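You operate a simulated robot arm through the tools that you are given. There is no shell and no other tool.

You run a simulated robot arm. Do the job below in one go: nothing can be reset, and whatever is moved stays where it is left.

TASK
Take the count card labelled "RED" from the top of the orange bench and leave it on the upper right shelf of the pink counter. Count the red beads on the top of the orange bench, then put as many of the pods from the top of the orange bench on the upper left shelf of the pink counter. Close the orange drawer. Take the green pad and put it on top of the white bobbin. Push the top left small drawer front shut. Put the green pouch on the leaflets. Take the steel mug and put it on top of the blue parcel. The order is free. Set down upright: green pad, green pouch.
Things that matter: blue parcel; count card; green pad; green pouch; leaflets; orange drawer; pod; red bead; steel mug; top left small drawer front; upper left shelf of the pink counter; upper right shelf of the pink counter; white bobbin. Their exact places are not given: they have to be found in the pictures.

Only the result counts: the job must be done as asked and must still hold three seconds after the hand-in. Knocking over, shifting, dropping, spilling or breaking anything else fails it.

THE ROBOT
A 6-joint arm with a two-finger gripper on a trunk, on a base that moves. Base frame: it is fixed to the floor where the robot stands at the start and does not move with it; the origin is under the middle of the robot, x ahead of it, y to its left, z up. Lengths are in cm, angles in degrees, forces in N, time in s.
With the tool pointing down near the work surface it reaches from about 10 to 78 cm from the robot's upright axis, wherever it stands. Its first joint turns from -166.0 to 166.0 degrees. Places, roughly: blue parcel (15x12x9 cm) [60, 110, 90]; count card [75, 0, 75]; green pad (4x4x5 cm) [90, 80, 80]; green pouch (8x6x10 cm) [60, 130, 100]; leaflets [0, -300, 50]; orange drawer [30, 60, 70]; pod (4x4x3 cm) [40, 0, 80]; red bead (2x2x2 cm) [60, -10, 80]; red bead (2x2x3 cm) [50, -30, 80]; red bead (3x3x2 cm) [50, -40, 80]; steel mug [75, 150, 100]; top left small drawer front [80, 110, 100]; upper left shelf of the pink counter [70, 200, 40]; upper right shelf of the pink counter [70, 160, 40]; white bobbin (5x5x4 cm) [80, 60, 80]. Payload 2.45 kg.
Tool frame: the origin (TCP) lies between the finger pads and is the grasp point; the fingertips stand 2 cm ahead of it; z points along the fingers, y is the line along which they close. The gripper opens to 14 cm; its body begins 16.8 cm behind the TCP.
Orientation is that of the tool frame in the base frame, as a unit quaternion [x, y, z, w]. With the fingers straight down and closing along the base's y, the tool's x points along the base's -x, its y along +y and its z along -z.

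THE INTERFACE
- The arm moves only by the tool arm_command. Its argument "series" is a list of rows, each an object (a shift or turn left out is 0, a gripper value left out holds the last) with "offset": the shift along the tool's x, y, z in mm, a list of three; "dr": the turn, a rotation vector about the tool's x, y, z in degrees, a list of three. In form: [{"offset": [x, y, z], "dr": [wx, wy, wz]}, ...]. A call has 1 to 20 rows; each row shifts and turns the commanded pose from where the row before left it, along the tool's axes as they then stand. "hand" is the gripper command, from -1 (shut) to 1 (fully open), values between in proportion, set as the call begins (left out, the last holds). A row lasts 0.2 s, in which the tool goes at most 5 cm and 8.6 degrees; a call with a longer step from one row to the next is refused whole, and so is a gripper value outside its range. A pose out of reach is approached as far as the arm can. The call stops where the force on the tool passes 40 N (or 10 N more than at its start, if that is more) or the arm is blocked; 0.2 s more then pass. The fingers move at their own pace (about 4.5 cm/s each) and stop on an object; they squeeze with about 37 N. The grip force told is the motor's: it shows also when the fingers shut on nothing. Time passes only in rows, and 0.2 s behind the last, so rows that do not move let the fingers close. The reply holds the time, the measured pose of the TCP, the force on the tool along the base axes, the opening and the grip force, in the units named above and with some noise, with the torque about the TCP (base axes, N m) and any sound that the robot's microphone picked up.
- Cameras (640 x 400 px; columns grow to the right, rows downward): "scene" is now at [7.25, 14.88, 183.16]; the picture's right is [0.14, -0.99, 0.00], its down [-0.88, -0.13, -0.45] and it looks along [0.44, 0.06, -0.89] (base axes); focal length 248 px, centre (320, 200). "wrist" rides on the gripper at [7.8, 1.1, -20.9] in the tool frame; the picture's right is [-0.14, 0.99, 0.00], its down [-0.92, -0.13, -0.37] and it looks along [-0.37, -0.05, 0.93] (tool axes); focal length 280 px, centre (320, 200).
- camera(camera): a new picture of that camera. It takes no simulated time.
- move_column(by): moves the trunk up (or, below 0, down) by that many cm; the arm and the scene camera ride with it, the base frame stays. It gives what a move gives, with no picture.
- base_move(legs): drives the robot by 1 to 6 legs, each [ahead, left, turn to the left] in cm, cm and degrees, along the robot's own axes; the way and the turn of a leg run together, so that a leg with both is an arc; at most 150 cm and 180 degrees a leg. The arm and the cameras ride along, it lands a little off, and it stops where it bumps. It gives what a move gives.
- head_to(pan, tilt): turns the head with the scene camera to pan (to the left, within 143 degrees either way) and tilt (down, from -29 to 69), counted from straight ahead of the robot. It gives what a move gives.
- point_at(camera, pixels): for up to 12 pixels [column, row] of the newest picture of that camera ("zoom" is the newest enlarged one), the place [x, y, z] in the base frame of the surface seen there, good to about 0.3 cm. It takes no simulated time.
- enlarge(camera, box): a new picture of the part [left, top, right, bottom] of that camera's present view, enlarged. It takes no simulated time.
- finish_job(): hands the job in; it is judged then, once.

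Leave the gripper open and the arm clear of the work at the hand-in unless told otherwise.

The tools are called as a command line: name --argument value ..., lists and objects as JSON in quotes. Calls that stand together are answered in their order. arm_command: Moves the arm, as the interface text tells. Its arguments: {"type":"object","properties":{"series":{"type":"array"},"hand":{"type":"number"}},"required":["series"]} The other tools are called the same way: move_column (by) moves the trunk up or down; base_move (legs) drives the base; head_to (pan, tilt) turns the head that bears the scene camera; camera (camera) takes a picture; point_at (camera, pixels) gives the place of the surface under pixels of a picture; enlarge (camera, box) takes an enlarged picture of a part of a camera's view; finish_job () hands the job in.

At the start:

```text
t: 0.0
tcp_pos: [38.64, 30.61, 125.58]
tool_rot: [0.0, 1.0, 0.0, 0.0]
force: [-0.4, 0.8, -0.5]
torque: [-0.01, 0.0, -0.04]
gripper_width: 13.99
gripper_force: 0.1
trunk travel left (down, up): [-10.0, 13.0]
robot x, y, heading: [0.11, 0.02, -0.1]
head pan, tilt (commanded): [8.1, 63.3]
```

scene: 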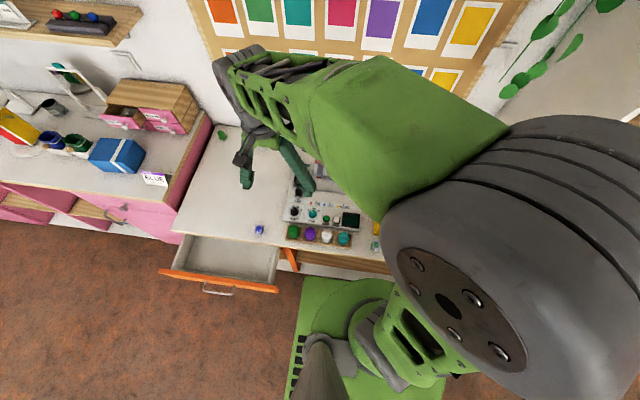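
wrist: 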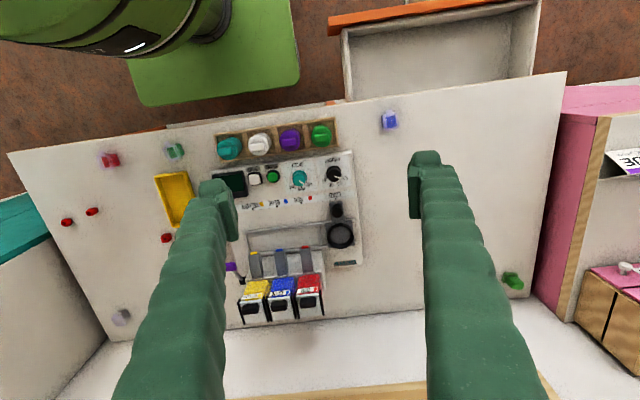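

I see the orange bench ahead with a device, the open orange drawer on the left, and the pink counter further left. First I look around with the scene camera to find everything.

head_to --pan 60 --tilt 45

camera --camera "scene"

camera --camera "wrist"

```text
t: 1.2
tcp_pos: [38.73, 30.56, 125.66]
tool_rot: [0.0, 1.0, 0.0, 0.0]
force: [0.9, -0.5, -0.2]
torque: [-0.02, -0.02, 0.0]
gripper_width: 13.98
gripper_force: 0.0
trunk travel left (down, up): [-10.0, 13.0]
robot x, y, heading: [-0.25, -0.23, -0.0]
head pan, tilt (commanded): [60.0, 45.0]
```

```text
taken
```

scene: 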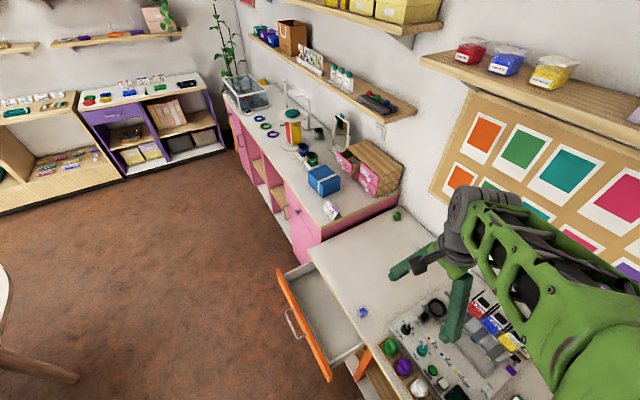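

```text
taken
```

wrist: 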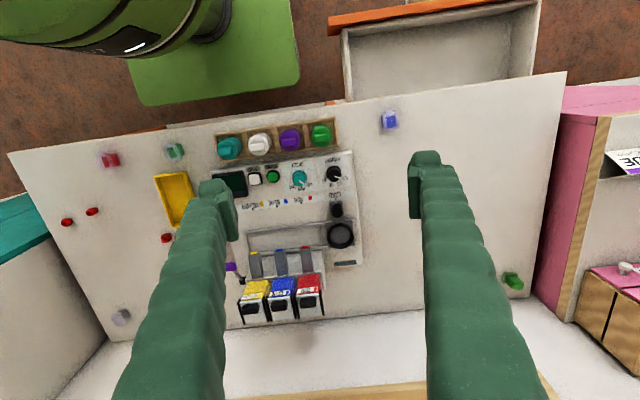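

The wrist view shows red beads, a yellow tray, pods and the device. I enlarge parts of the wrist and scene views.

enlarge --camera "wrist" --box '[0, 80, 240, 340]'

enlarge --camera "wrist" --box '[200, 90, 420, 340]'

enlarge --camera "wrist" --box '[360, 80, 640, 400]'

enlarge --camera "scene" --box '[220, 60, 420, 240]'

```text
1.54 times, centred on (120, 210) of wrist
```

zoom: 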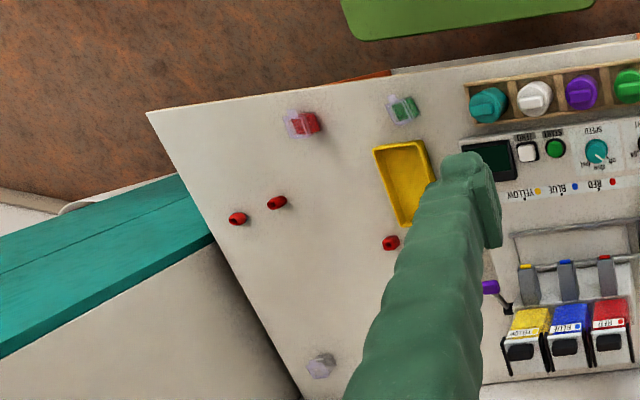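

```text
1.60 times, centred on (310, 215) of wrist
```

zoom: 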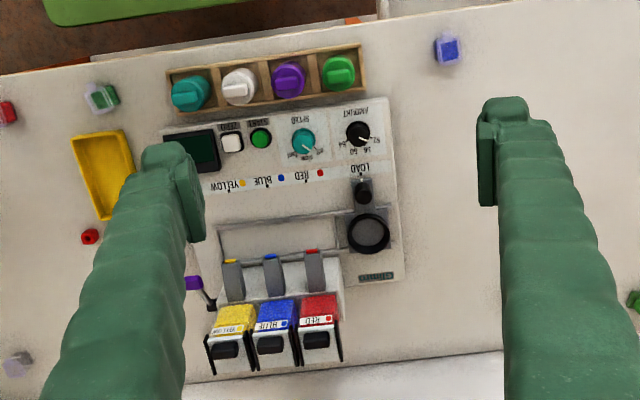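

```text
1.25 times, centred on (500, 240) of wrist
```

zoom: 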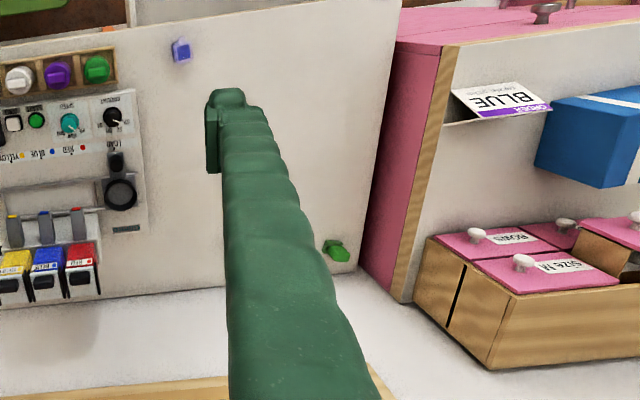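

```text
2.22 times, centred on (320, 150) of scene
```

zoom: 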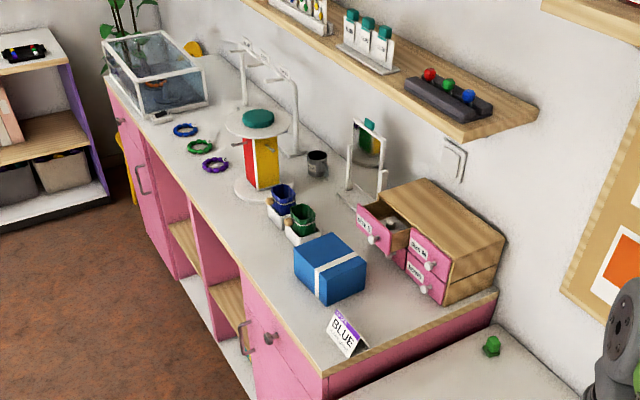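

Three small red beads are seen near (67,222), (92,211) and (167,238) of the wrist view. I measure several points in the wrist picture.

point_at --camera "wrist" --pixels '[[67, 222], [92, 211], [167, 238], [108, 160], [176, 150], [121, 317], [390, 120], [512, 281], [228, 148], [260, 144], [290, 139], [321, 134]]'

head_to --pan -10 --tilt 50

camera --camera "scene"

```text
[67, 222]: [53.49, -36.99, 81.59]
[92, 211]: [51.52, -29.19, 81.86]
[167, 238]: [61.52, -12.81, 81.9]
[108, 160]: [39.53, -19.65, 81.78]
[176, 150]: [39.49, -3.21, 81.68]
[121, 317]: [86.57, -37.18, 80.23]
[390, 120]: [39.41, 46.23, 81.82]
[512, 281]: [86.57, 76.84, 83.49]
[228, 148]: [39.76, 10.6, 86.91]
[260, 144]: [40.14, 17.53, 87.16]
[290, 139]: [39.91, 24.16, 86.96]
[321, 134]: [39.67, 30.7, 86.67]
```

```text
t: 2.6
tcp_pos: [38.63, 30.52, 125.54]
tool_rot: [0.0, 1.0, 0.0, -0.001]
force: [0.1, 0.4, 0.6]
torque: [0.01, 0.02, 0.0]
gripper_width: 13.98
gripper_force: 0.0
trunk travel left (down, up): [-10.0, 13.0]
robot x, y, heading: [0.25, 0.03, 0.2]
head pan, tilt (commanded): [-10.0, 50.0]
```

```text
taken
```

scene: 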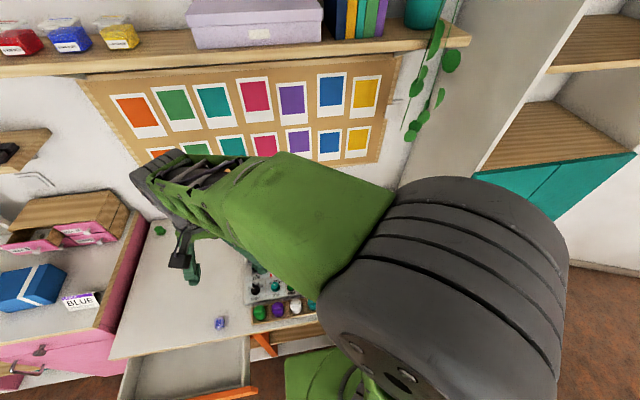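

The arm hides much of the bench from the head. I move the hand to the right to see the right side of the bench with the wrist camera.

arm_command --series '[{"offset": [0, -50, 0]}, {"offset": [0, -50, 0]}, {"offset": [0, -50, 0]}, {"offset": [0, -50, 0]}, {"offset": [0, -50, 0]}, {"offset": [0, -50, 0]}, {"offset": [0, -50, 0]}, {"offset": [0, -50, 0]}, {"offset": [0, -50, 0]}, {"offset": [0, 0, 0]}]' --hand 1

camera --camera "wrist"

camera --camera "scene"

```text
t: 4.8
tcp_pos: [38.36, -14.37, 125.71]
tool_rot: [-0.001, 1.0, 0.001, 0.0]
force: [-0.9, 0.7, 0.3]
torque: [0.01, 0.02, -0.02]
gripper_width: 14.01
gripper_force: 0.1
trunk travel left (down, up): [-10.0, 13.0]
robot x, y, heading: [0.1, -0.29, -0.1]
head pan, tilt (commanded): [-10.0, 50.0]
```

```text
taken
```

wrist: 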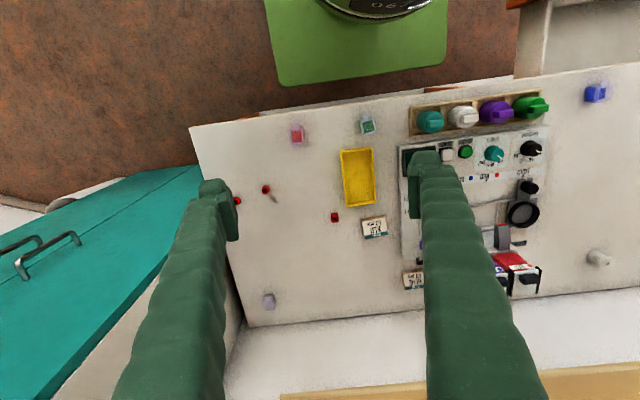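

```text
taken
```

scene: 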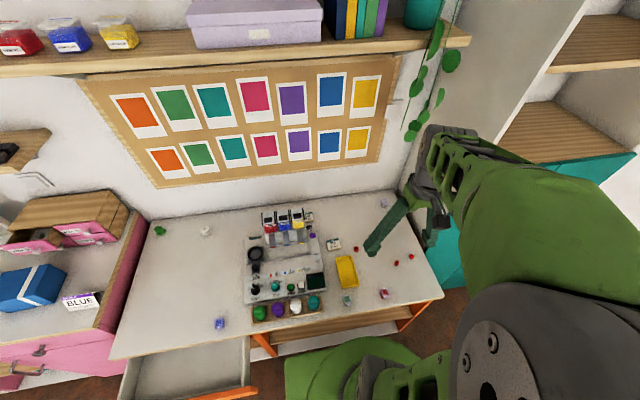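

Now the bench is in view; there are two cards near (335,243) and (309,215) in the scene view, and a white bobbin at (206,230). I enlarge.

enlarge --camera "scene" --box '[300, 180, 440, 320]'

enlarge --camera "scene" --box '[230, 190, 350, 330]'

enlarge --camera "wrist" --box '[220, 80, 420, 320]'

enlarge --camera "scene" --box '[110, 190, 250, 350]'

```text
2.86 times, centred on (370, 250) of scene
```

zoom: 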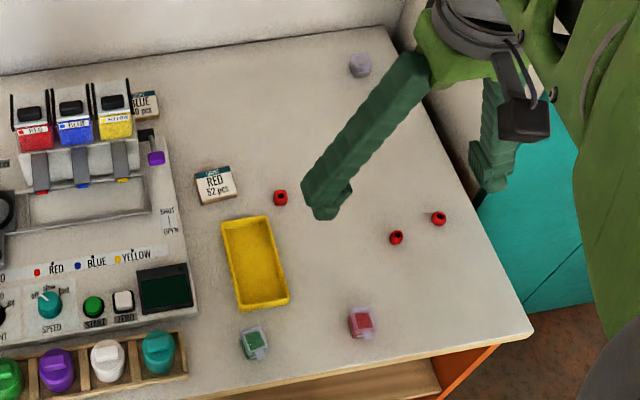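

```text
2.86 times, centred on (290, 260) of scene
```

zoom: 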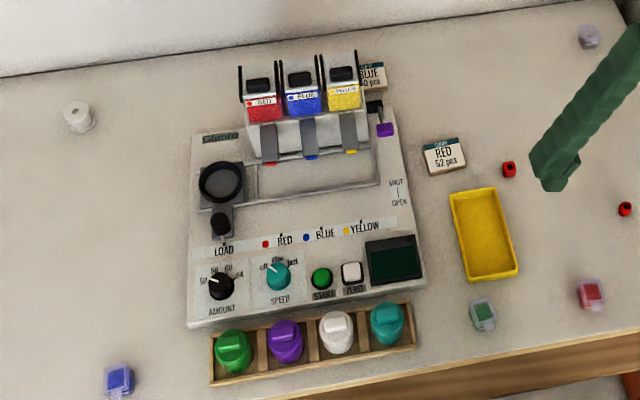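

```text
1.67 times, centred on (320, 200) of wrist
```

zoom: 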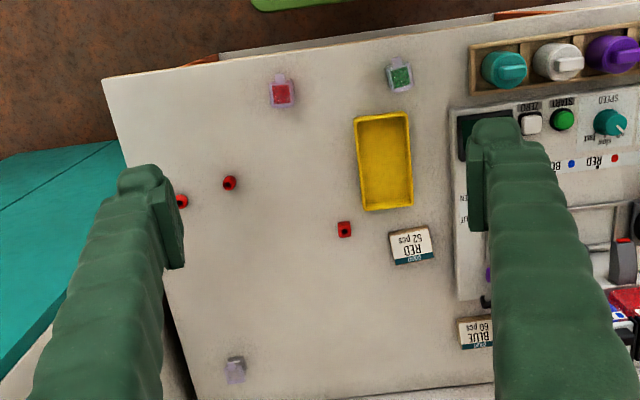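

```text
2.50 times, centred on (180, 270) of scene
```

zoom: 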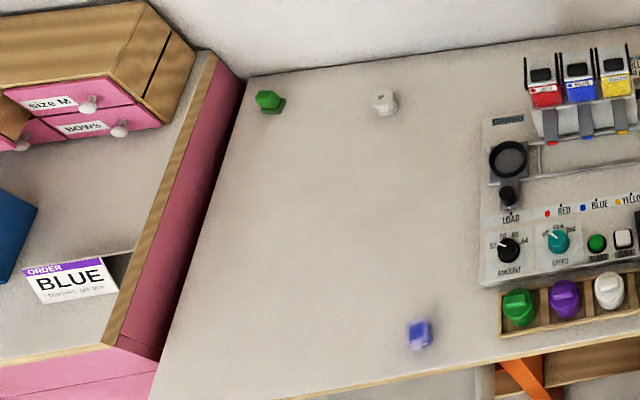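

I measure the cards, bobbin, pods, tray caps and the bench level in the scene picture.

point_at --camera "scene" --pixels '[[335, 244], [309, 216], [206, 229], [160, 230], [220, 323], [347, 300], [385, 293], [383, 203], [180, 280], [370, 270], [260, 313], [313, 301]]'

enlarge --camera "scene" --box '[325, 270, 405, 320]'

```text
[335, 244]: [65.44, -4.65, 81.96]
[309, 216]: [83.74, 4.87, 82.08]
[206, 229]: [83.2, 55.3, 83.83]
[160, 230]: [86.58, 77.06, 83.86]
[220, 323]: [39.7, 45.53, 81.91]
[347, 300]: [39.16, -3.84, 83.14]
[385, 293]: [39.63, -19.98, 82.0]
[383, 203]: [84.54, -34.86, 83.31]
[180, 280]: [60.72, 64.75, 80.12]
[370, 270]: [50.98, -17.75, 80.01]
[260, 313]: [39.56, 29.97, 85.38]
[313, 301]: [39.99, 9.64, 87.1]
```

```text
8.00 times, centred on (365, 295) of scene
```

zoom: 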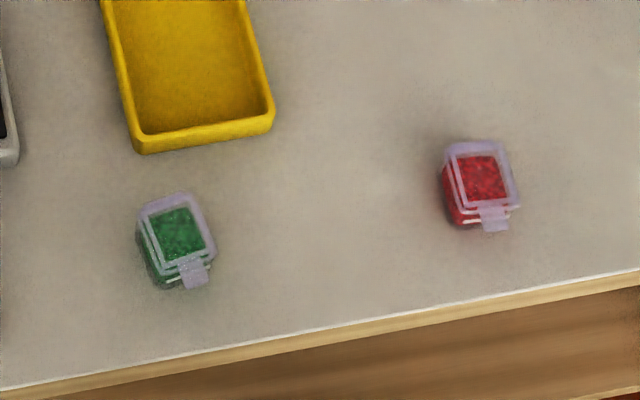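

Bench top is at z=80. I now move the hand forward over the device to check for hidden beads behind it.

arm_command --series '[{"offset": [-40, 30, 0]}, {"offset": [-40, 30, 0]}, {"offset": [-40, 30, 0]}, {"offset": [-40, 30, 0]}, {"offset": [-40, 30, 0]}, {"offset": [-40, 30, 0]}, {"offset": [0, 40, 0]}, {"offset": [0, 40, 0]}, {"offset": [0, 0, 0]}]'

camera --camera "wrist"

camera --camera "scene"

```text
t: 6.8
tcp_pos: [62.69, 11.58, 125.34]
tool_rot: [0.0, 1.0, 0.0, 0.0]
force: [-0.8, 0.6, -0.9]
torque: [0.02, 0.0, -0.01]
gripper_width: 13.99
gripper_force: 0.1
trunk travel left (down, up): [-10.0, 13.0]
robot x, y, heading: [0.07, 0.25, 0.0]
head pan, tilt (commanded): [-10.0, 50.0]
```

```text
taken
```

wrist: 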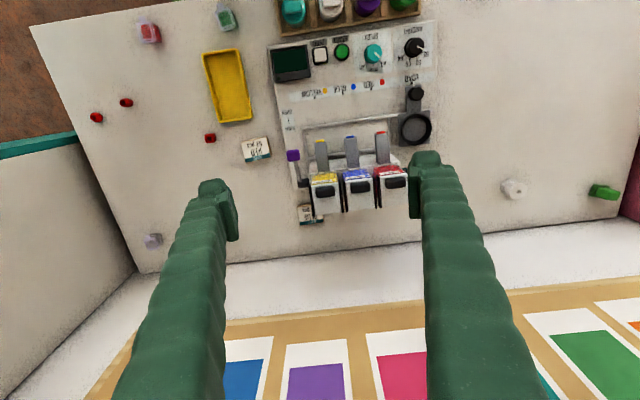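

```text
taken
```

scene: 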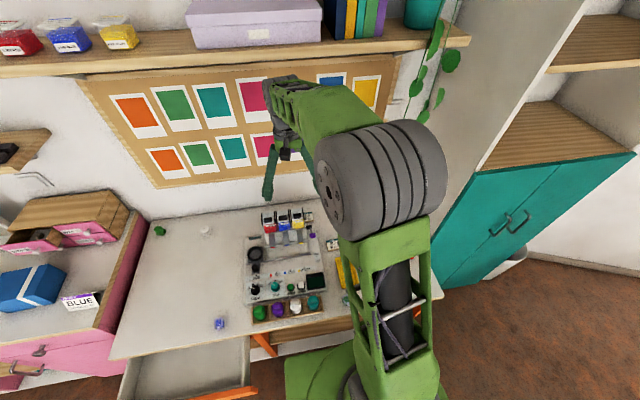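

Only three red beads are seen, so three pods. Now I look at the pink counter, with the head turned left.

head_to --pan 62 --tilt 35

camera --camera "scene"

enlarge --camera "scene" --box '[220, 80, 420, 280]'

```text
t: 8.2
tcp_pos: [62.68, 11.58, 125.35]
tool_rot: [0.0, 1.0, 0.001, -0.001]
force: [0.6, 0.4, -0.3]
torque: [-0.04, 0.03, 0.01]
gripper_width: 13.97
gripper_force: 0.2
trunk travel left (down, up): [-10.0, 13.0]
robot x, y, heading: [0.19, -0.01, 0.3]
head pan, tilt (commanded): [62.0, 35.0]
```

```text
taken
```

scene: 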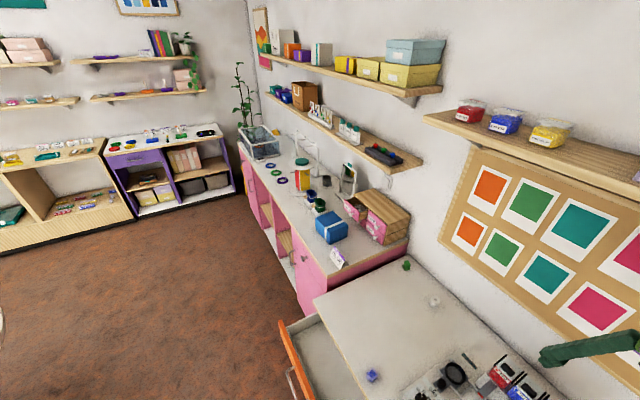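

```text
2.00 times, centred on (320, 180) of scene
```

zoom: 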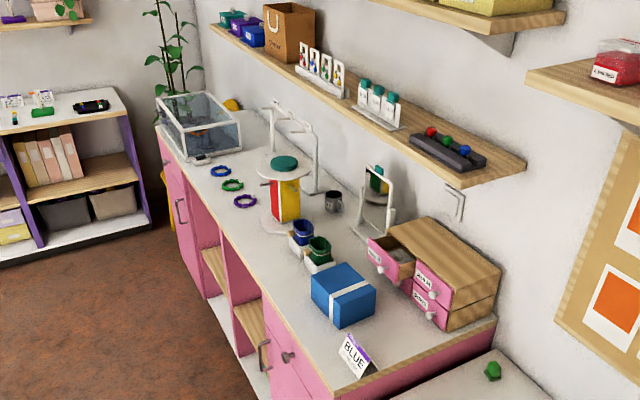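

I see the counter with the blue parcel, two pouches in holders, the steel mug, and a small drawer cabinet with its top left drawer open. I measure points from the zoom picture.

point_at --camera "zoom" --pixels '[[343, 275], [318, 245], [302, 230], [333, 198], [378, 256], [430, 272], [432, 310], [360, 350], [335, 395], [225, 265], [245, 320], [285, 205]]'

enlarge --camera "scene" --box '[280, 160, 380, 260]'

enlarge --camera "scene" --box '[230, 150, 330, 300]'

```text
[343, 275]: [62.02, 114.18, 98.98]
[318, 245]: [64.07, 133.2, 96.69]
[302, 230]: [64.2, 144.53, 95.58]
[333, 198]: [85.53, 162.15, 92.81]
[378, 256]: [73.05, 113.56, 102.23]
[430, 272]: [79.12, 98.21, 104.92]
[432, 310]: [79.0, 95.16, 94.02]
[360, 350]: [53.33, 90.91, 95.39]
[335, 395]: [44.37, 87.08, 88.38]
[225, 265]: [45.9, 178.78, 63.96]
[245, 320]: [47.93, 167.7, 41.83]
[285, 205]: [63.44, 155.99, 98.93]
```

```text
4.00 times, centred on (330, 210) of scene
```

zoom: 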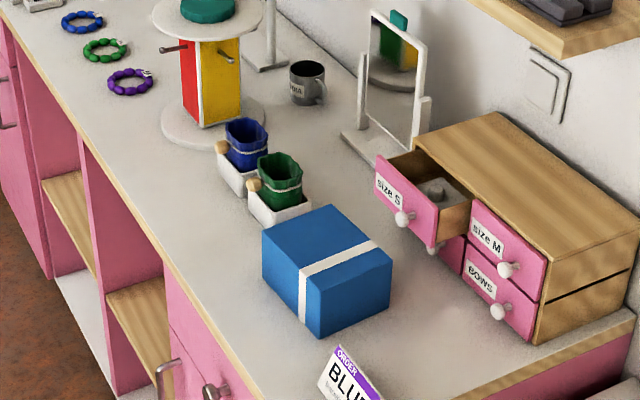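

```text
2.67 times, centred on (280, 225) of scene
```

zoom: 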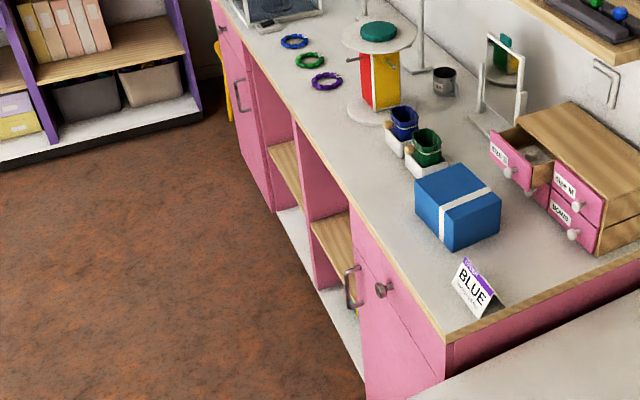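

Now I look at the orange drawer to find its front face and handle.

head_to --pan 50 --tilt 63

camera --camera "scene"

```text
t: 9.2
tcp_pos: [62.59, 11.56, 125.43]
tool_rot: [0.0, 1.0, 0.0, 0.0]
force: [-0.2, -0.4, 0.3]
torque: [0.01, 0.0, 0.02]
gripper_width: 13.98
gripper_force: 0.0
trunk travel left (down, up): [-10.0, 13.0]
robot x, y, heading: [0.18, -0.06, -0.0]
head pan, tilt (commanded): [50.0, 63.0]
```

```text
taken
```

scene: 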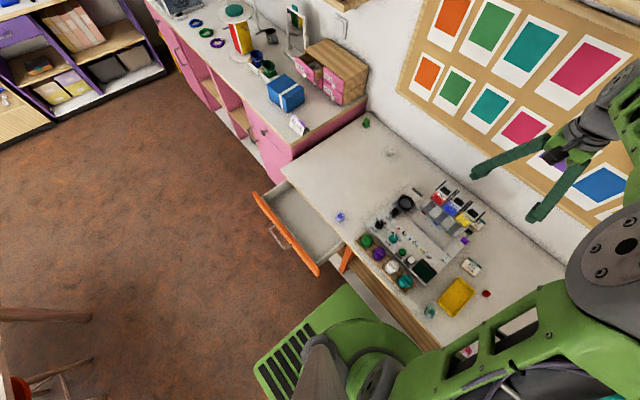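

enlarge --camera "scene" --box '[220, 160, 400, 320]'

point_at --camera "scene" --pixels '[[255, 195], [320, 272], [287, 233], [278, 238], [285, 175], [352, 243], [345, 290], [385, 318], [260, 360], [420, 345], [300, 210], [310, 240]]'

```text
2.50 times, centred on (310, 240) of scene
```

zoom: 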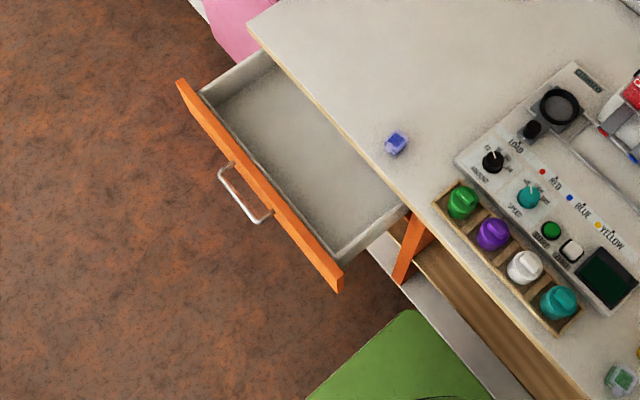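

```text
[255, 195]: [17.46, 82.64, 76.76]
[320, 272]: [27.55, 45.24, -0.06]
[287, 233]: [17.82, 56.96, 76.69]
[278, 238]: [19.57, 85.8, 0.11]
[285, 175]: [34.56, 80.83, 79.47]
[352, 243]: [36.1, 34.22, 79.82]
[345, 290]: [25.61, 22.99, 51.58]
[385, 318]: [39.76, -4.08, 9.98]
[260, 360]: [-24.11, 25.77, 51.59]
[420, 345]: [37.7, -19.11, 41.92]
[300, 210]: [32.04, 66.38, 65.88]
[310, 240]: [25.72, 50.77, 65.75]
```

The drawer front lies at x≈17.5, y from about 40 to 83, top z≈76.8. I measure the handle and the panel face in the enlarged view.

point_at --camera "zoom" --pixels '[[222, 172], [262, 218], [240, 195], [245, 210], [228, 168], [262, 212], [180, 85], [340, 285], [182, 95], [310, 265], [255, 180], [395, 280]]'

```text
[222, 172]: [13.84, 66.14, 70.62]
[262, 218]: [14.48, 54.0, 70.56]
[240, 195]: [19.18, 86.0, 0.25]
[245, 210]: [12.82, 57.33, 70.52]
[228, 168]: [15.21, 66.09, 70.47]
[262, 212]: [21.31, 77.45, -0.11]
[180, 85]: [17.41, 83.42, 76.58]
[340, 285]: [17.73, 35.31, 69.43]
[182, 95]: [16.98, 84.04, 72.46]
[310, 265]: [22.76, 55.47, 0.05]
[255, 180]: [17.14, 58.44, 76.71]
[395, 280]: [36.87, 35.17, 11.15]
```

I close the gripper and bring it in front of the drawer at (8, 60), first high up.

arm_command --series '[{"offset": [36, 32, 0]}, {"offset": [36, 32, 0]}, {"offset": [36, 32, 0]}, {"offset": [36, 32, 0]}, {"offset": [36, 32, 0]}, {"offset": [36, 32, 0]}, {"offset": [36, 32, 0]}, {"offset": [36, 32, 0]}, {"offset": [36, 32, 0]}, {"offset": [36, 32, 0]}, {"offset": [36, 32, 0]}, {"offset": [36, 32, 0]}, {"offset": [36, 32, 0]}, {"offset": [36, 32, 0]}, {"offset": [40, 36, 0]}, {"offset": [0, 0, 40]}, {"offset": [0, 0, 40]}, {"offset": [0, 0, 40]}, {"offset": [0, 0, 40]}, {"offset": [0, 0, 0]}]' --hand -1

camera --camera "scene"

camera --camera "wrist"

```text
refused: row 15 steps farther than a row can; nothing moved
```

```text
taken
```

scene: 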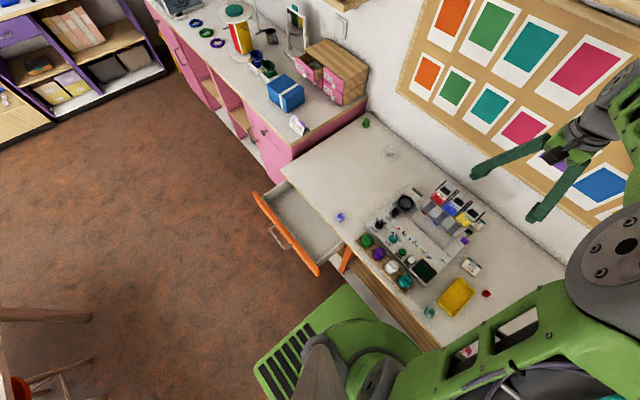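

```text
taken
```

wrist: 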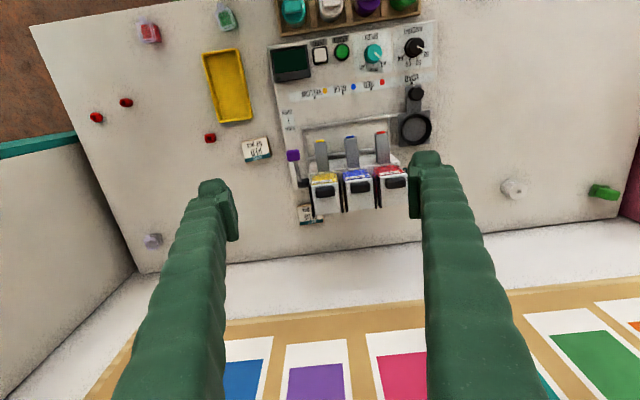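

Row 15 was too long. I send the same move with equal shorter rows.

arm_command --series '[{"offset": [36, 32, 0]}, {"offset": [36, 32, 0]}, {"offset": [36, 32, 0]}, {"offset": [36, 32, 0]}, {"offset": [36, 32, 0]}, {"offset": [36, 32, 0]}, {"offset": [36, 32, 0]}, {"offset": [36, 32, 0]}, {"offset": [36, 32, 0]}, {"offset": [36, 32, 0]}, {"offset": [36, 32, 0]}, {"offset": [36, 32, 0]}, {"offset": [36, 32, 0]}, {"offset": [36, 32, 0]}, {"offset": [36, 36, 0]}, {"offset": [0, 0, 40]}, {"offset": [0, 0, 40]}, {"offset": [0, 0, 40]}, {"offset": [0, 0, 40]}, {"offset": [0, 0, 0]}]' --hand -1

camera --camera "scene"

camera --camera "wrist"

```text
refused: row 15 steps farther than a row can; nothing moved
```

```text
taken
```

scene: 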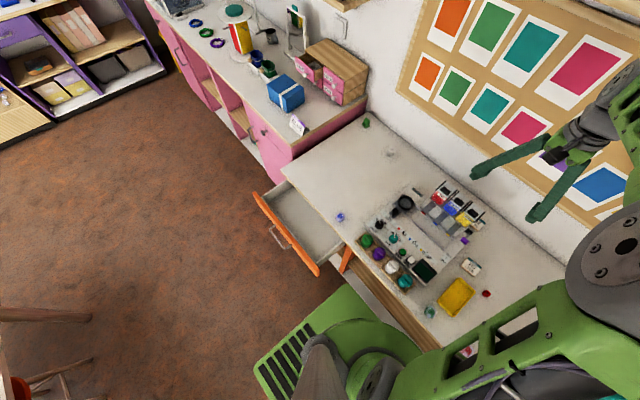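

```text
taken
```

wrist: 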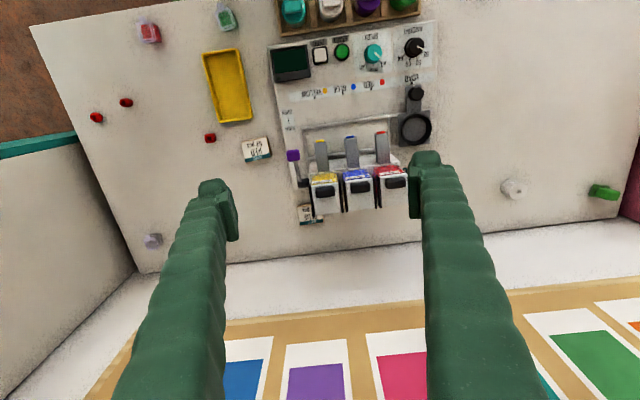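

Still slightly over 5 cm. I correct row 15.

arm_command --series '[{"offset": [36, 32, 0]}, {"offset": [36, 32, 0]}, {"offset": [36, 32, 0]}, {"offset": [36, 32, 0]}, {"offset": [36, 32, 0]}, {"offset": [36, 32, 0]}, {"offset": [36, 32, 0]}, {"offset": [36, 32, 0]}, {"offset": [36, 32, 0]}, {"offset": [36, 32, 0]}, {"offset": [36, 32, 0]}, {"offset": [36, 32, 0]}, {"offset": [36, 32, 0]}, {"offset": [36, 32, 0]}, {"offset": [36, 32, 0]}, {"offset": [0, 0, 40]}, {"offset": [0, 0, 40]}, {"offset": [0, 0, 40]}, {"offset": [0, 0, 40]}, {"offset": [0, 0, 0]}]' --hand -1

camera --camera "scene"

camera --camera "wrist"

```text
t: 13.4
tcp_pos: [8.65, 59.66, 109.73]
tool_rot: [0.0, 1.0, -0.001, 0.0]
force: [0.3, -0.3, -1.3]
torque: [-0.07, -0.03, -0.04]
gripper_width: 0.0
gripper_force: 29.6
trunk travel left (down, up): [-10.0, 13.0]
robot x, y, heading: [-0.05, 0.36, -0.1]
head pan, tilt (commanded): [50.0, 63.0]
```

```text
taken
```

scene: 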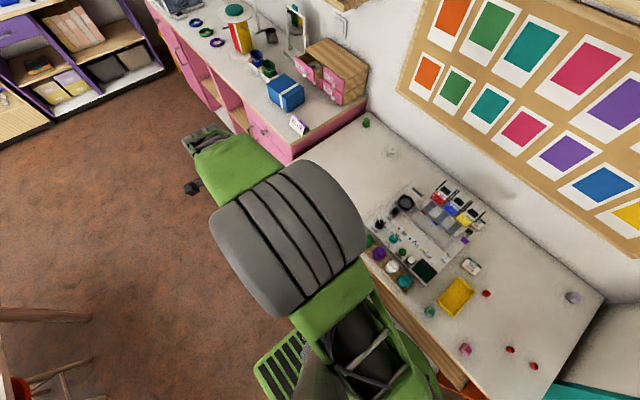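

```text
taken
```

wrist: 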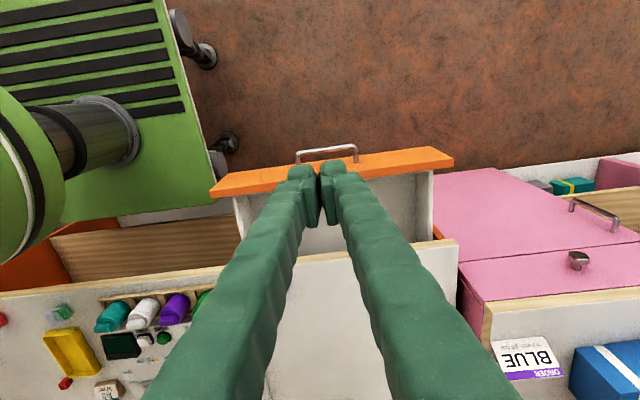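

The closed fingers stand in front of the drawer. I lower to z≈74.8 (tips above the handle at 70.6) and check.

arm_command --series '[{"offset": [0, 0, 45]}, {"offset": [0, 0, 45]}, {"offset": [0, 0, 45]}, {"offset": [0, 0, 45]}, {"offset": [0, 0, 45]}, {"offset": [0, 0, 45]}, {"offset": [0, 0, 45]}, {"offset": [0, 0, 35]}, {"offset": [0, 0, 0]}]'

camera --camera "wrist"

```text
t: 15.4
tcp_pos: [8.75, 59.55, 74.37]
tool_rot: [0.001, 1.0, 0.0, -0.001]
force: [0.2, 0.8, 1.0]
torque: [0.0, -0.02, 0.01]
gripper_width: 0.0
gripper_force: 29.8
trunk travel left (down, up): [-10.0, 13.0]
robot x, y, heading: [-0.05, 0.02, 0.2]
head pan, tilt (commanded): [50.0, 63.0]
```

```text
taken
```

wrist: 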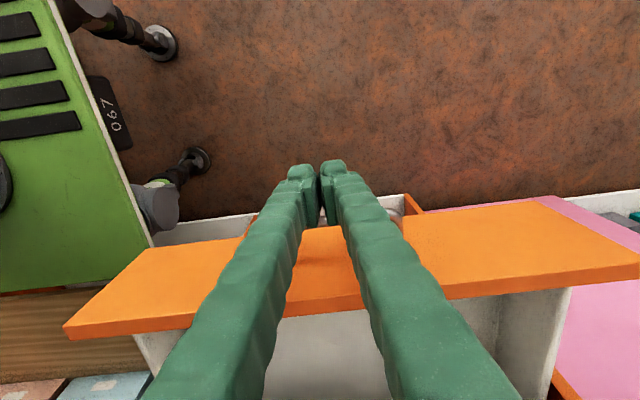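

Tips are just above the handle in front of the panel. I push forward (+x) slowly.

arm_command --series '[{"offset": [-20, 0, 0]}, {"offset": [-20, 0, 0]}, {"offset": [-20, 0, 0]}, {"offset": [-20, 0, 0]}, {"offset": [-20, 0, 0]}, {"offset": [-20, 0, 0]}, {"offset": [-20, 0, 0]}, {"offset": [-20, 0, 0]}, {"offset": [-20, 0, 0]}, {"offset": [-20, 0, 0]}, {"offset": [-15, 0, 0]}, {"offset": [-15, 0, 0]}, {"offset": [-10, 0, 0]}, {"offset": [-10, 0, 0]}, {"offset": [-10, 0, 0]}, {"offset": [-10, 0, 0]}]'

camera --camera "wrist"

camera --camera "scene"

```text
t: 18.5
tcp_pos: [32.83, 59.45, 74.42]
tool_rot: [-0.002, 1.0, -0.004, -0.005]
force: [-9.8, 2.3, 0.0]
torque: [-0.1, 0.12, 0.03]
gripper_width: 0.59
gripper_force: 29.5
trunk travel left (down, up): [-10.0, 13.0]
robot x, y, heading: [0.08, -0.47, 0.2]
head pan, tilt (commanded): [50.0, 63.0]
stopped in row 15: the force on the tool passed its limit at 48 N (the readings are from after the stop); the commanded pose is now the measured one
```

```text
taken
```

wrist: 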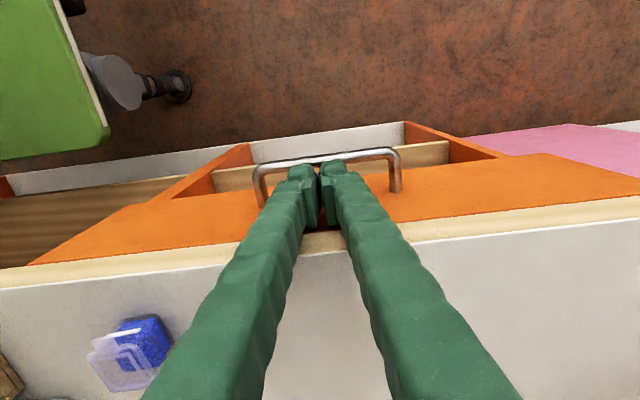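

```text
taken
```

scene: 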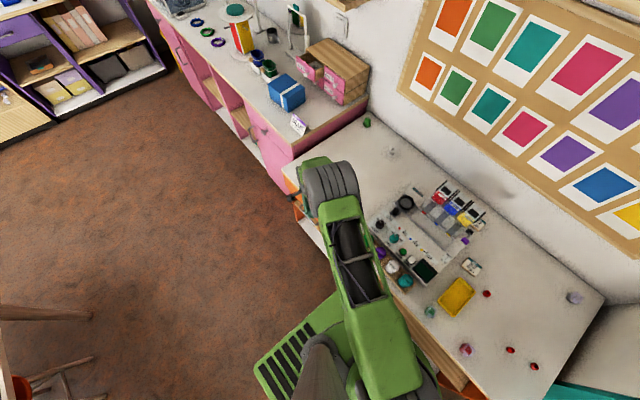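

The push stopped at 48 N. I back off, raise, and check that the drawer is truly shut.

arm_command --series '[{"offset": [30, 0, 0]}, {"offset": [40, 0, 0]}, {"offset": [50, 0, 0]}, {"offset": [30, 0, -30]}, {"offset": [0, 0, -50]}, {"offset": [0, 0, -50]}, {"offset": [0, 0, -50]}, {"offset": [0, 0, -50]}, {"offset": [0, 0, 0]}]'

camera --camera "wrist"

```text
t: 20.5
tcp_pos: [18.35, 59.64, 97.7]
tool_rot: [-0.001, 1.0, -0.003, -0.003]
force: [0.1, 0.2, -0.7]
torque: [-0.03, 0.0, 0.0]
gripper_width: 0.0
gripper_force: 29.4
trunk travel left (down, up): [-10.0, 13.0]
robot x, y, heading: [0.01, 0.22, -0.1]
head pan, tilt (commanded): [50.0, 63.0]
```

```text
taken
```

wrist: 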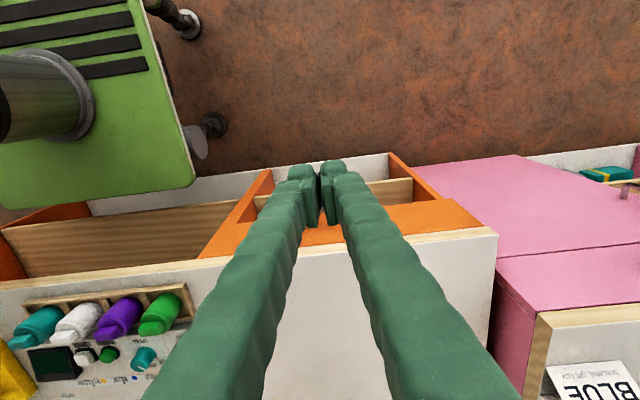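

point_at --camera "wrist" --pixels '[[228, 240], [445, 215], [420, 208], [470, 236], [235, 262], [110, 250], [235, 215], [405, 190]]'

enlarge --camera "wrist" --box '[380, 140, 520, 260]'

```text
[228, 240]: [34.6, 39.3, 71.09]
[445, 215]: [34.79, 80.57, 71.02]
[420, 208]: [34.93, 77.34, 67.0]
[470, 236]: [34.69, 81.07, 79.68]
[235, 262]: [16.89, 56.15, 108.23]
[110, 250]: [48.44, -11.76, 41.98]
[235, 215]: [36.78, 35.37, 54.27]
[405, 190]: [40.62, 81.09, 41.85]
```

```text
3.33 times, centred on (450, 200) of wrist
```

zoom: 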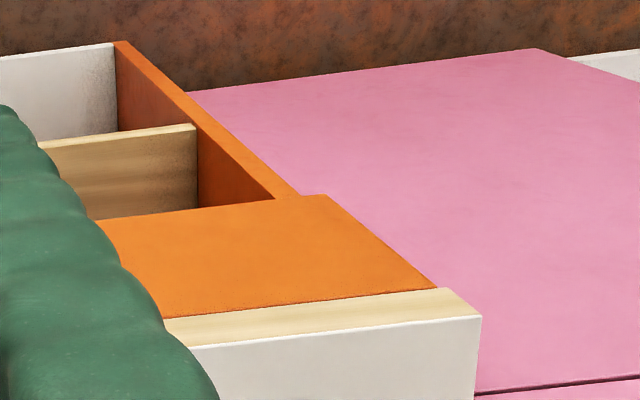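

The panel face (x≈34.7) is flush with the bench edge. To be sure the bench edge didn't stop the fingers first, I push once more on the handle bar itself, which stands proud.

arm_command --series '[{"offset": [0, 0, 45]}, {"offset": [0, 0, 45]}, {"offset": [0, 0, 45]}, {"offset": [0, 0, 45]}, {"offset": [0, 0, 45]}, {"offset": [0, 0, 42]}, {"offset": [-20, 0, 0]}, {"offset": [-20, 0, 0]}, {"offset": [-20, 0, 0]}, {"offset": [-20, 0, 0]}, {"offset": [-10, 0, 0]}, {"offset": [-10, 0, 0]}, {"offset": [-10, 0, 0]}, {"offset": [-10, 0, 0]}, {"offset": [-10, 0, 0]}]'

```text
t: 23.4
tcp_pos: [28.35, 59.48, 70.64]
tool_rot: [-0.004, 1.0, -0.005, -0.007]
force: [-8.3, 1.9, -1.4]
torque: [-0.1, 0.11, -0.05]
gripper_width: 0.01
gripper_force: 29.0
trunk travel left (down, up): [-10.0, 13.0]
robot x, y, heading: [-0.18, 0.08, 0.2]
head pan, tilt (commanded): [50.0, 63.0]
stopped in row 14: the force on the tool passed its limit at 48 N (the readings are from after the stop); the commanded pose is now the measured one
```

The handle push stopped firm at 48 N with the drawer shut. I back off, raise the arm, open the gripper.

arm_command --series '[{"offset": [40, 0, 0]}, {"offset": [40, 0, 0]}, {"offset": [40, 0, 0]}, {"offset": [0, 0, -50]}, {"offset": [0, 0, -50]}, {"offset": [0, 0, -50]}, {"offset": [0, 0, -50]}, {"offset": [0, 0, -50]}, {"offset": [0, 0, -50]}, {"offset": [0, 0, -50]}, {"offset": [0, 0, -50]}, {"offset": [0, 0, -50]}, {"offset": [0, 0, -50]}, {"offset": [0, 0, 0]}]' --hand 1

head_to --pan 90 --tilt 50

camera --camera "scene"

```text
t: 26.4
tcp_pos: [17.3, 59.87, 120.72]
tool_rot: [-0.005, 1.0, -0.005, -0.006]
force: [-0.4, -0.4, 0.1]
torque: [0.02, 0.01, 0.0]
gripper_width: 14.02
gripper_force: 0.0
trunk travel left (down, up): [-10.0, 13.0]
robot x, y, heading: [-0.15, 0.06, 0.2]
head pan, tilt (commanded): [50.0, 63.0]
```

```text
t: 27.5
tcp_pos: [17.28, 59.92, 120.79]
tool_rot: [-0.005, 1.0, -0.005, -0.006]
force: [0.6, 0.8, -0.2]
torque: [0.0, -0.04, -0.02]
gripper_width: 14.02
gripper_force: 0.1
trunk travel left (down, up): [-10.0, 13.0]
robot x, y, heading: [0.22, -0.01, 0.3]
head pan, tilt (commanded): [90.0, 50.0]
```

```text
taken
```

scene: 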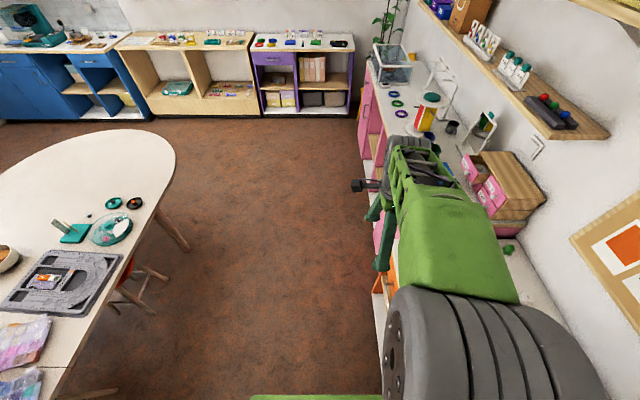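

The floor to the left is clear. I bring the hand in front of the robot, high above the bench, then drive left.

arm_command --series '[{"offset": [-25, -40, -5]}, {"offset": [-25, -40, -5]}, {"offset": [-25, -40, -5]}, {"offset": [-25, -40, -5]}, {"offset": [-25, -40, -5]}, {"offset": [-25, -40, -5]}, {"offset": [-25, -40, -5]}, {"offset": [-25, -40, -5]}, {"offset": [-25, -40, -5]}, {"offset": [-25, -40, -5]}, {"offset": [-25, -40, -5]}, {"offset": [-25, -40, -5]}, {"offset": [0, -40, 0]}, {"offset": [0, -40, 0]}, {"offset": [0, 0, 0]}]'

base_move --legs '[[0, 64, 0]]'

camera --camera "wrist"

```text
t: 30.7
tcp_pos: [47.66, 4.39, 127.2]
tool_rot: [-0.004, 1.0, -0.006, -0.006]
force: [0.0, -0.3, -0.4]
torque: [-0.03, -0.05, 0.0]
gripper_width: 14.0
gripper_force: 0.0
trunk travel left (down, up): [-10.0, 13.0]
robot x, y, heading: [-0.08, -0.05, 0.7]
head pan, tilt (commanded): [90.0, 50.0]
```

```text
t: 36.7
tcp_pos: [47.49, 67.85, 127.26]
tool_rot: [0.0, 1.0, -0.005, -0.005]
force: [-0.2, 0.4, 0.8]
torque: [-0.04, -0.02, -0.02]
gripper_width: 14.0
gripper_force: 0.1
trunk travel left (down, up): [-10.0, 13.0]
robot x, y, heading: [-0.34, 63.95, -0.5]
head pan, tilt (commanded): [90.0, 50.0]
```

```text
taken
```

wrist: 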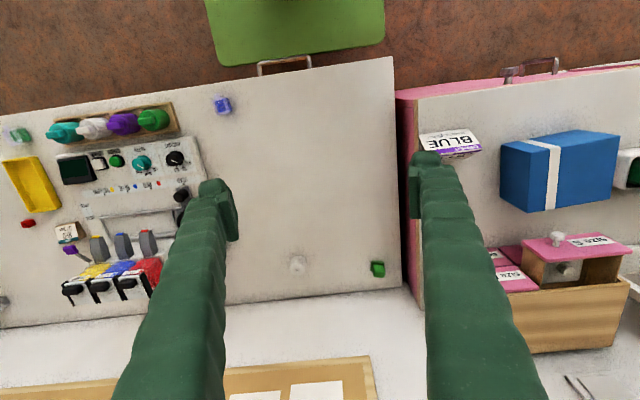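

I see the white bobbin at (297,265) and green pad at (378,268). I enlarge and measure.

enlarge --camera "wrist" --box '[270, 230, 410, 310]'

point_at --camera "wrist" --pixels '[[297, 262], [291, 262], [303, 262], [297, 270], [378, 268], [372, 266], [384, 266], [378, 275]]'

```text
4.57 times, centred on (340, 270) of wrist
```

zoom: 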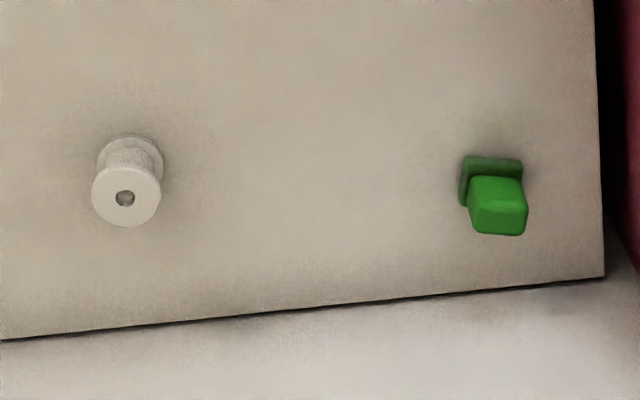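

```text
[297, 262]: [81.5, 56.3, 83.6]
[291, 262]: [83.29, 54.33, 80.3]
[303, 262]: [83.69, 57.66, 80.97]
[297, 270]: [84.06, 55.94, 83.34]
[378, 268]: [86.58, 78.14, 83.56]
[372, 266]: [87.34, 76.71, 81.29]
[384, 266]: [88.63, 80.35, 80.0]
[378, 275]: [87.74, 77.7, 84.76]
```

point_at --camera "zoom" --pixels '[[105, 197], [150, 197], [125, 177], [125, 220], [475, 205], [522, 205], [497, 182], [497, 228], [466, 175], [515, 160], [510, 170], [462, 195]]'

```text
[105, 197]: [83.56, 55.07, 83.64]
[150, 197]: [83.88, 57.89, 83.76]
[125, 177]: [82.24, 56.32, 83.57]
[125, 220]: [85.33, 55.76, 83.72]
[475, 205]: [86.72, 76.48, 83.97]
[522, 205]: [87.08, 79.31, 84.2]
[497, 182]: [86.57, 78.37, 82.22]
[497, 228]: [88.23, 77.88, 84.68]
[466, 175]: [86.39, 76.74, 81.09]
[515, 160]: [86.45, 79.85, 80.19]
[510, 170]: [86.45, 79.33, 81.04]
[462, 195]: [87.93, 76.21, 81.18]
```

Bobbin top centre ≈ (83.8, 56.4, 83.7); pad centre ≈ (88.4, 78.0), top 84.7. They're far, so I drive 6 cm closer and then tilt the hand 30° forward.

base_move --legs '[[6, 4, 0]]'

arm_command --series '[{"dr": [0, -7.5, 0]}, {"dr": [0, -7.5, 0]}, {"dr": [0, -7.5, 0]}, {"dr": [0, -7.5, 0]}, {"offset": [0, 0, 0]}]'

camera --camera "wrist"

```text
t: 37.8
tcp_pos: [53.4, 71.76, 127.18]
tool_rot: [0.001, 1.0, -0.005, -0.006]
force: [0.5, 0.7, -0.4]
torque: [-0.05, 0.07, 0.01]
gripper_width: 14.01
gripper_force: 0.1
trunk travel left (down, up): [-10.0, 13.0]
robot x, y, heading: [5.58, 68.04, -0.2]
head pan, tilt (commanded): [90.0, 50.0]
```

```text
t: 39.0
tcp_pos: [53.46, 71.62, 127.16]
tool_rot: [-0.002, 0.967, -0.005, 0.254]
force: [-0.8, -0.3, -0.2]
torque: [-0.01, 0.0, 0.03]
gripper_width: 13.99
gripper_force: 0.0
trunk travel left (down, up): [-10.0, 13.0]
robot x, y, heading: [5.14, 67.75, -0.4]
head pan, tilt (commanded): [90.0, 50.0]
```

```text
taken
```

wrist: 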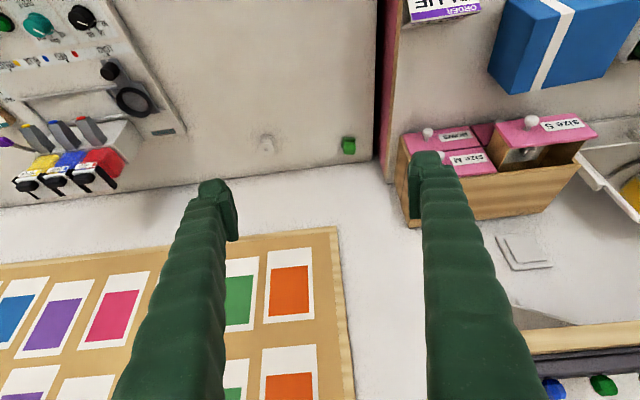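

I check the counter's side and the small cabinet's side before lowering between them.

point_at --camera "wrist" --pixels '[[392, 150], [400, 160], [385, 80], [415, 210], [408, 140], [348, 144], [266, 143], [345, 60], [540, 125], [530, 155], [430, 133], [440, 155]]'

enlarge --camera "wrist" --box '[240, 110, 420, 220]'

```text
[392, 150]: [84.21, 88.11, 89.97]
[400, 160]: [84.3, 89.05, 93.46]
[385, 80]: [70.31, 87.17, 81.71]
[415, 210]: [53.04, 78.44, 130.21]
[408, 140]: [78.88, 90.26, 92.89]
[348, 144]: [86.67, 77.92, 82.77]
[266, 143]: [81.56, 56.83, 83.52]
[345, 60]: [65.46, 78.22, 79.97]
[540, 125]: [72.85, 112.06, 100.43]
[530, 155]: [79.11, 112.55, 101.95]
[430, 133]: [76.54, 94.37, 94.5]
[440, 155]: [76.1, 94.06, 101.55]
```

```text
3.56 times, centred on (330, 165) of wrist
```

zoom: 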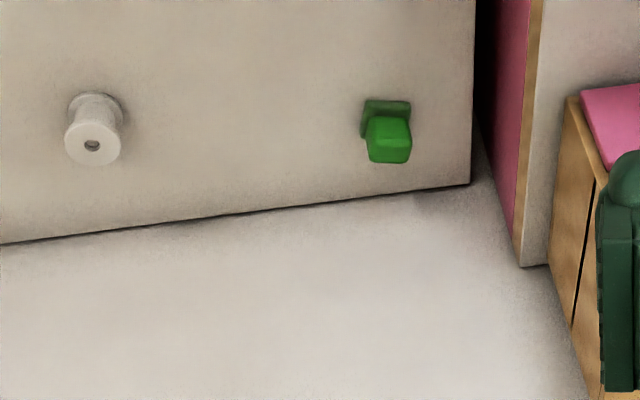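

Counter side at y≈87.5 (top z≈90), so I use a partial opening of about 7.5 cm and move above the pad.

arm_command --series '[{"offset": [-14.2, 6.4, 45.2]}, {"offset": [-14.2, 6.4, 45.2]}, {"offset": [-14.2, 6.4, 45.2]}, {"offset": [-14.2, 6.4, 45.2]}, {"offset": [-14.2, 6.4, 45.2]}, {"offset": [-14.2, 6.4, 45.2]}, {"offset": [-14.2, 6.4, 45.2]}, {"offset": [-14.2, 6.4, 45.2]}, {"offset": [-14.2, 6.4, 45.2]}, {"offset": [0, 0, 0]}]' --hand 0.07

camera --camera "wrist"

```text
t: 41.2
tcp_pos: [84.74, 77.17, 97.78]
tool_rot: [0.0, 0.967, -0.004, 0.253]
force: [0.0, 0.7, -0.3]
torque: [-0.02, 0.03, -0.02]
gripper_width: 7.48
gripper_force: 0.1
trunk travel left (down, up): [-10.0, 13.0]
robot x, y, heading: [5.75, 67.87, -0.1]
head pan, tilt (commanded): [90.0, 50.0]
```

```text
taken
```

wrist: 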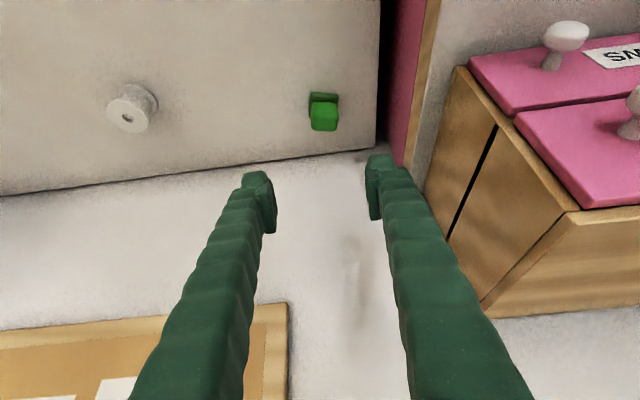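

enlarge --camera "wrist" --box '[280, 70, 380, 160]'

point_at --camera "zoom" --pixels '[[195, 240], [210, 165], [365, 180], [230, 240], [350, 240], [290, 290], [290, 330], [290, 200], [225, 350], [350, 350], [250, 130], [340, 130]]'

```text
4.44 times, centred on (330, 115) of wrist
```

zoom: 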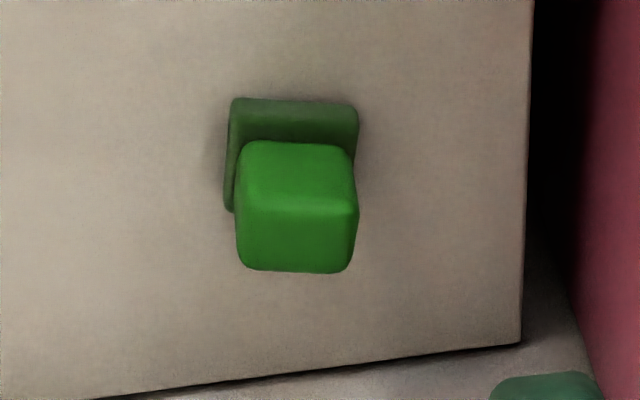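

```text
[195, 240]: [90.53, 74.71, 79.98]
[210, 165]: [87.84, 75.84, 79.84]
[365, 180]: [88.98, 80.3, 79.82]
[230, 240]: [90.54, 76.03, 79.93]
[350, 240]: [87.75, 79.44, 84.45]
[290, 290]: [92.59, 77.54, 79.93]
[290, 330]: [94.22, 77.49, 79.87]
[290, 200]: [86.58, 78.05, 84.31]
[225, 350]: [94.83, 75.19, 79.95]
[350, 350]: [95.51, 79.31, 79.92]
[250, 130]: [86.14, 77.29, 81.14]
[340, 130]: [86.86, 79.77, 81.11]
```

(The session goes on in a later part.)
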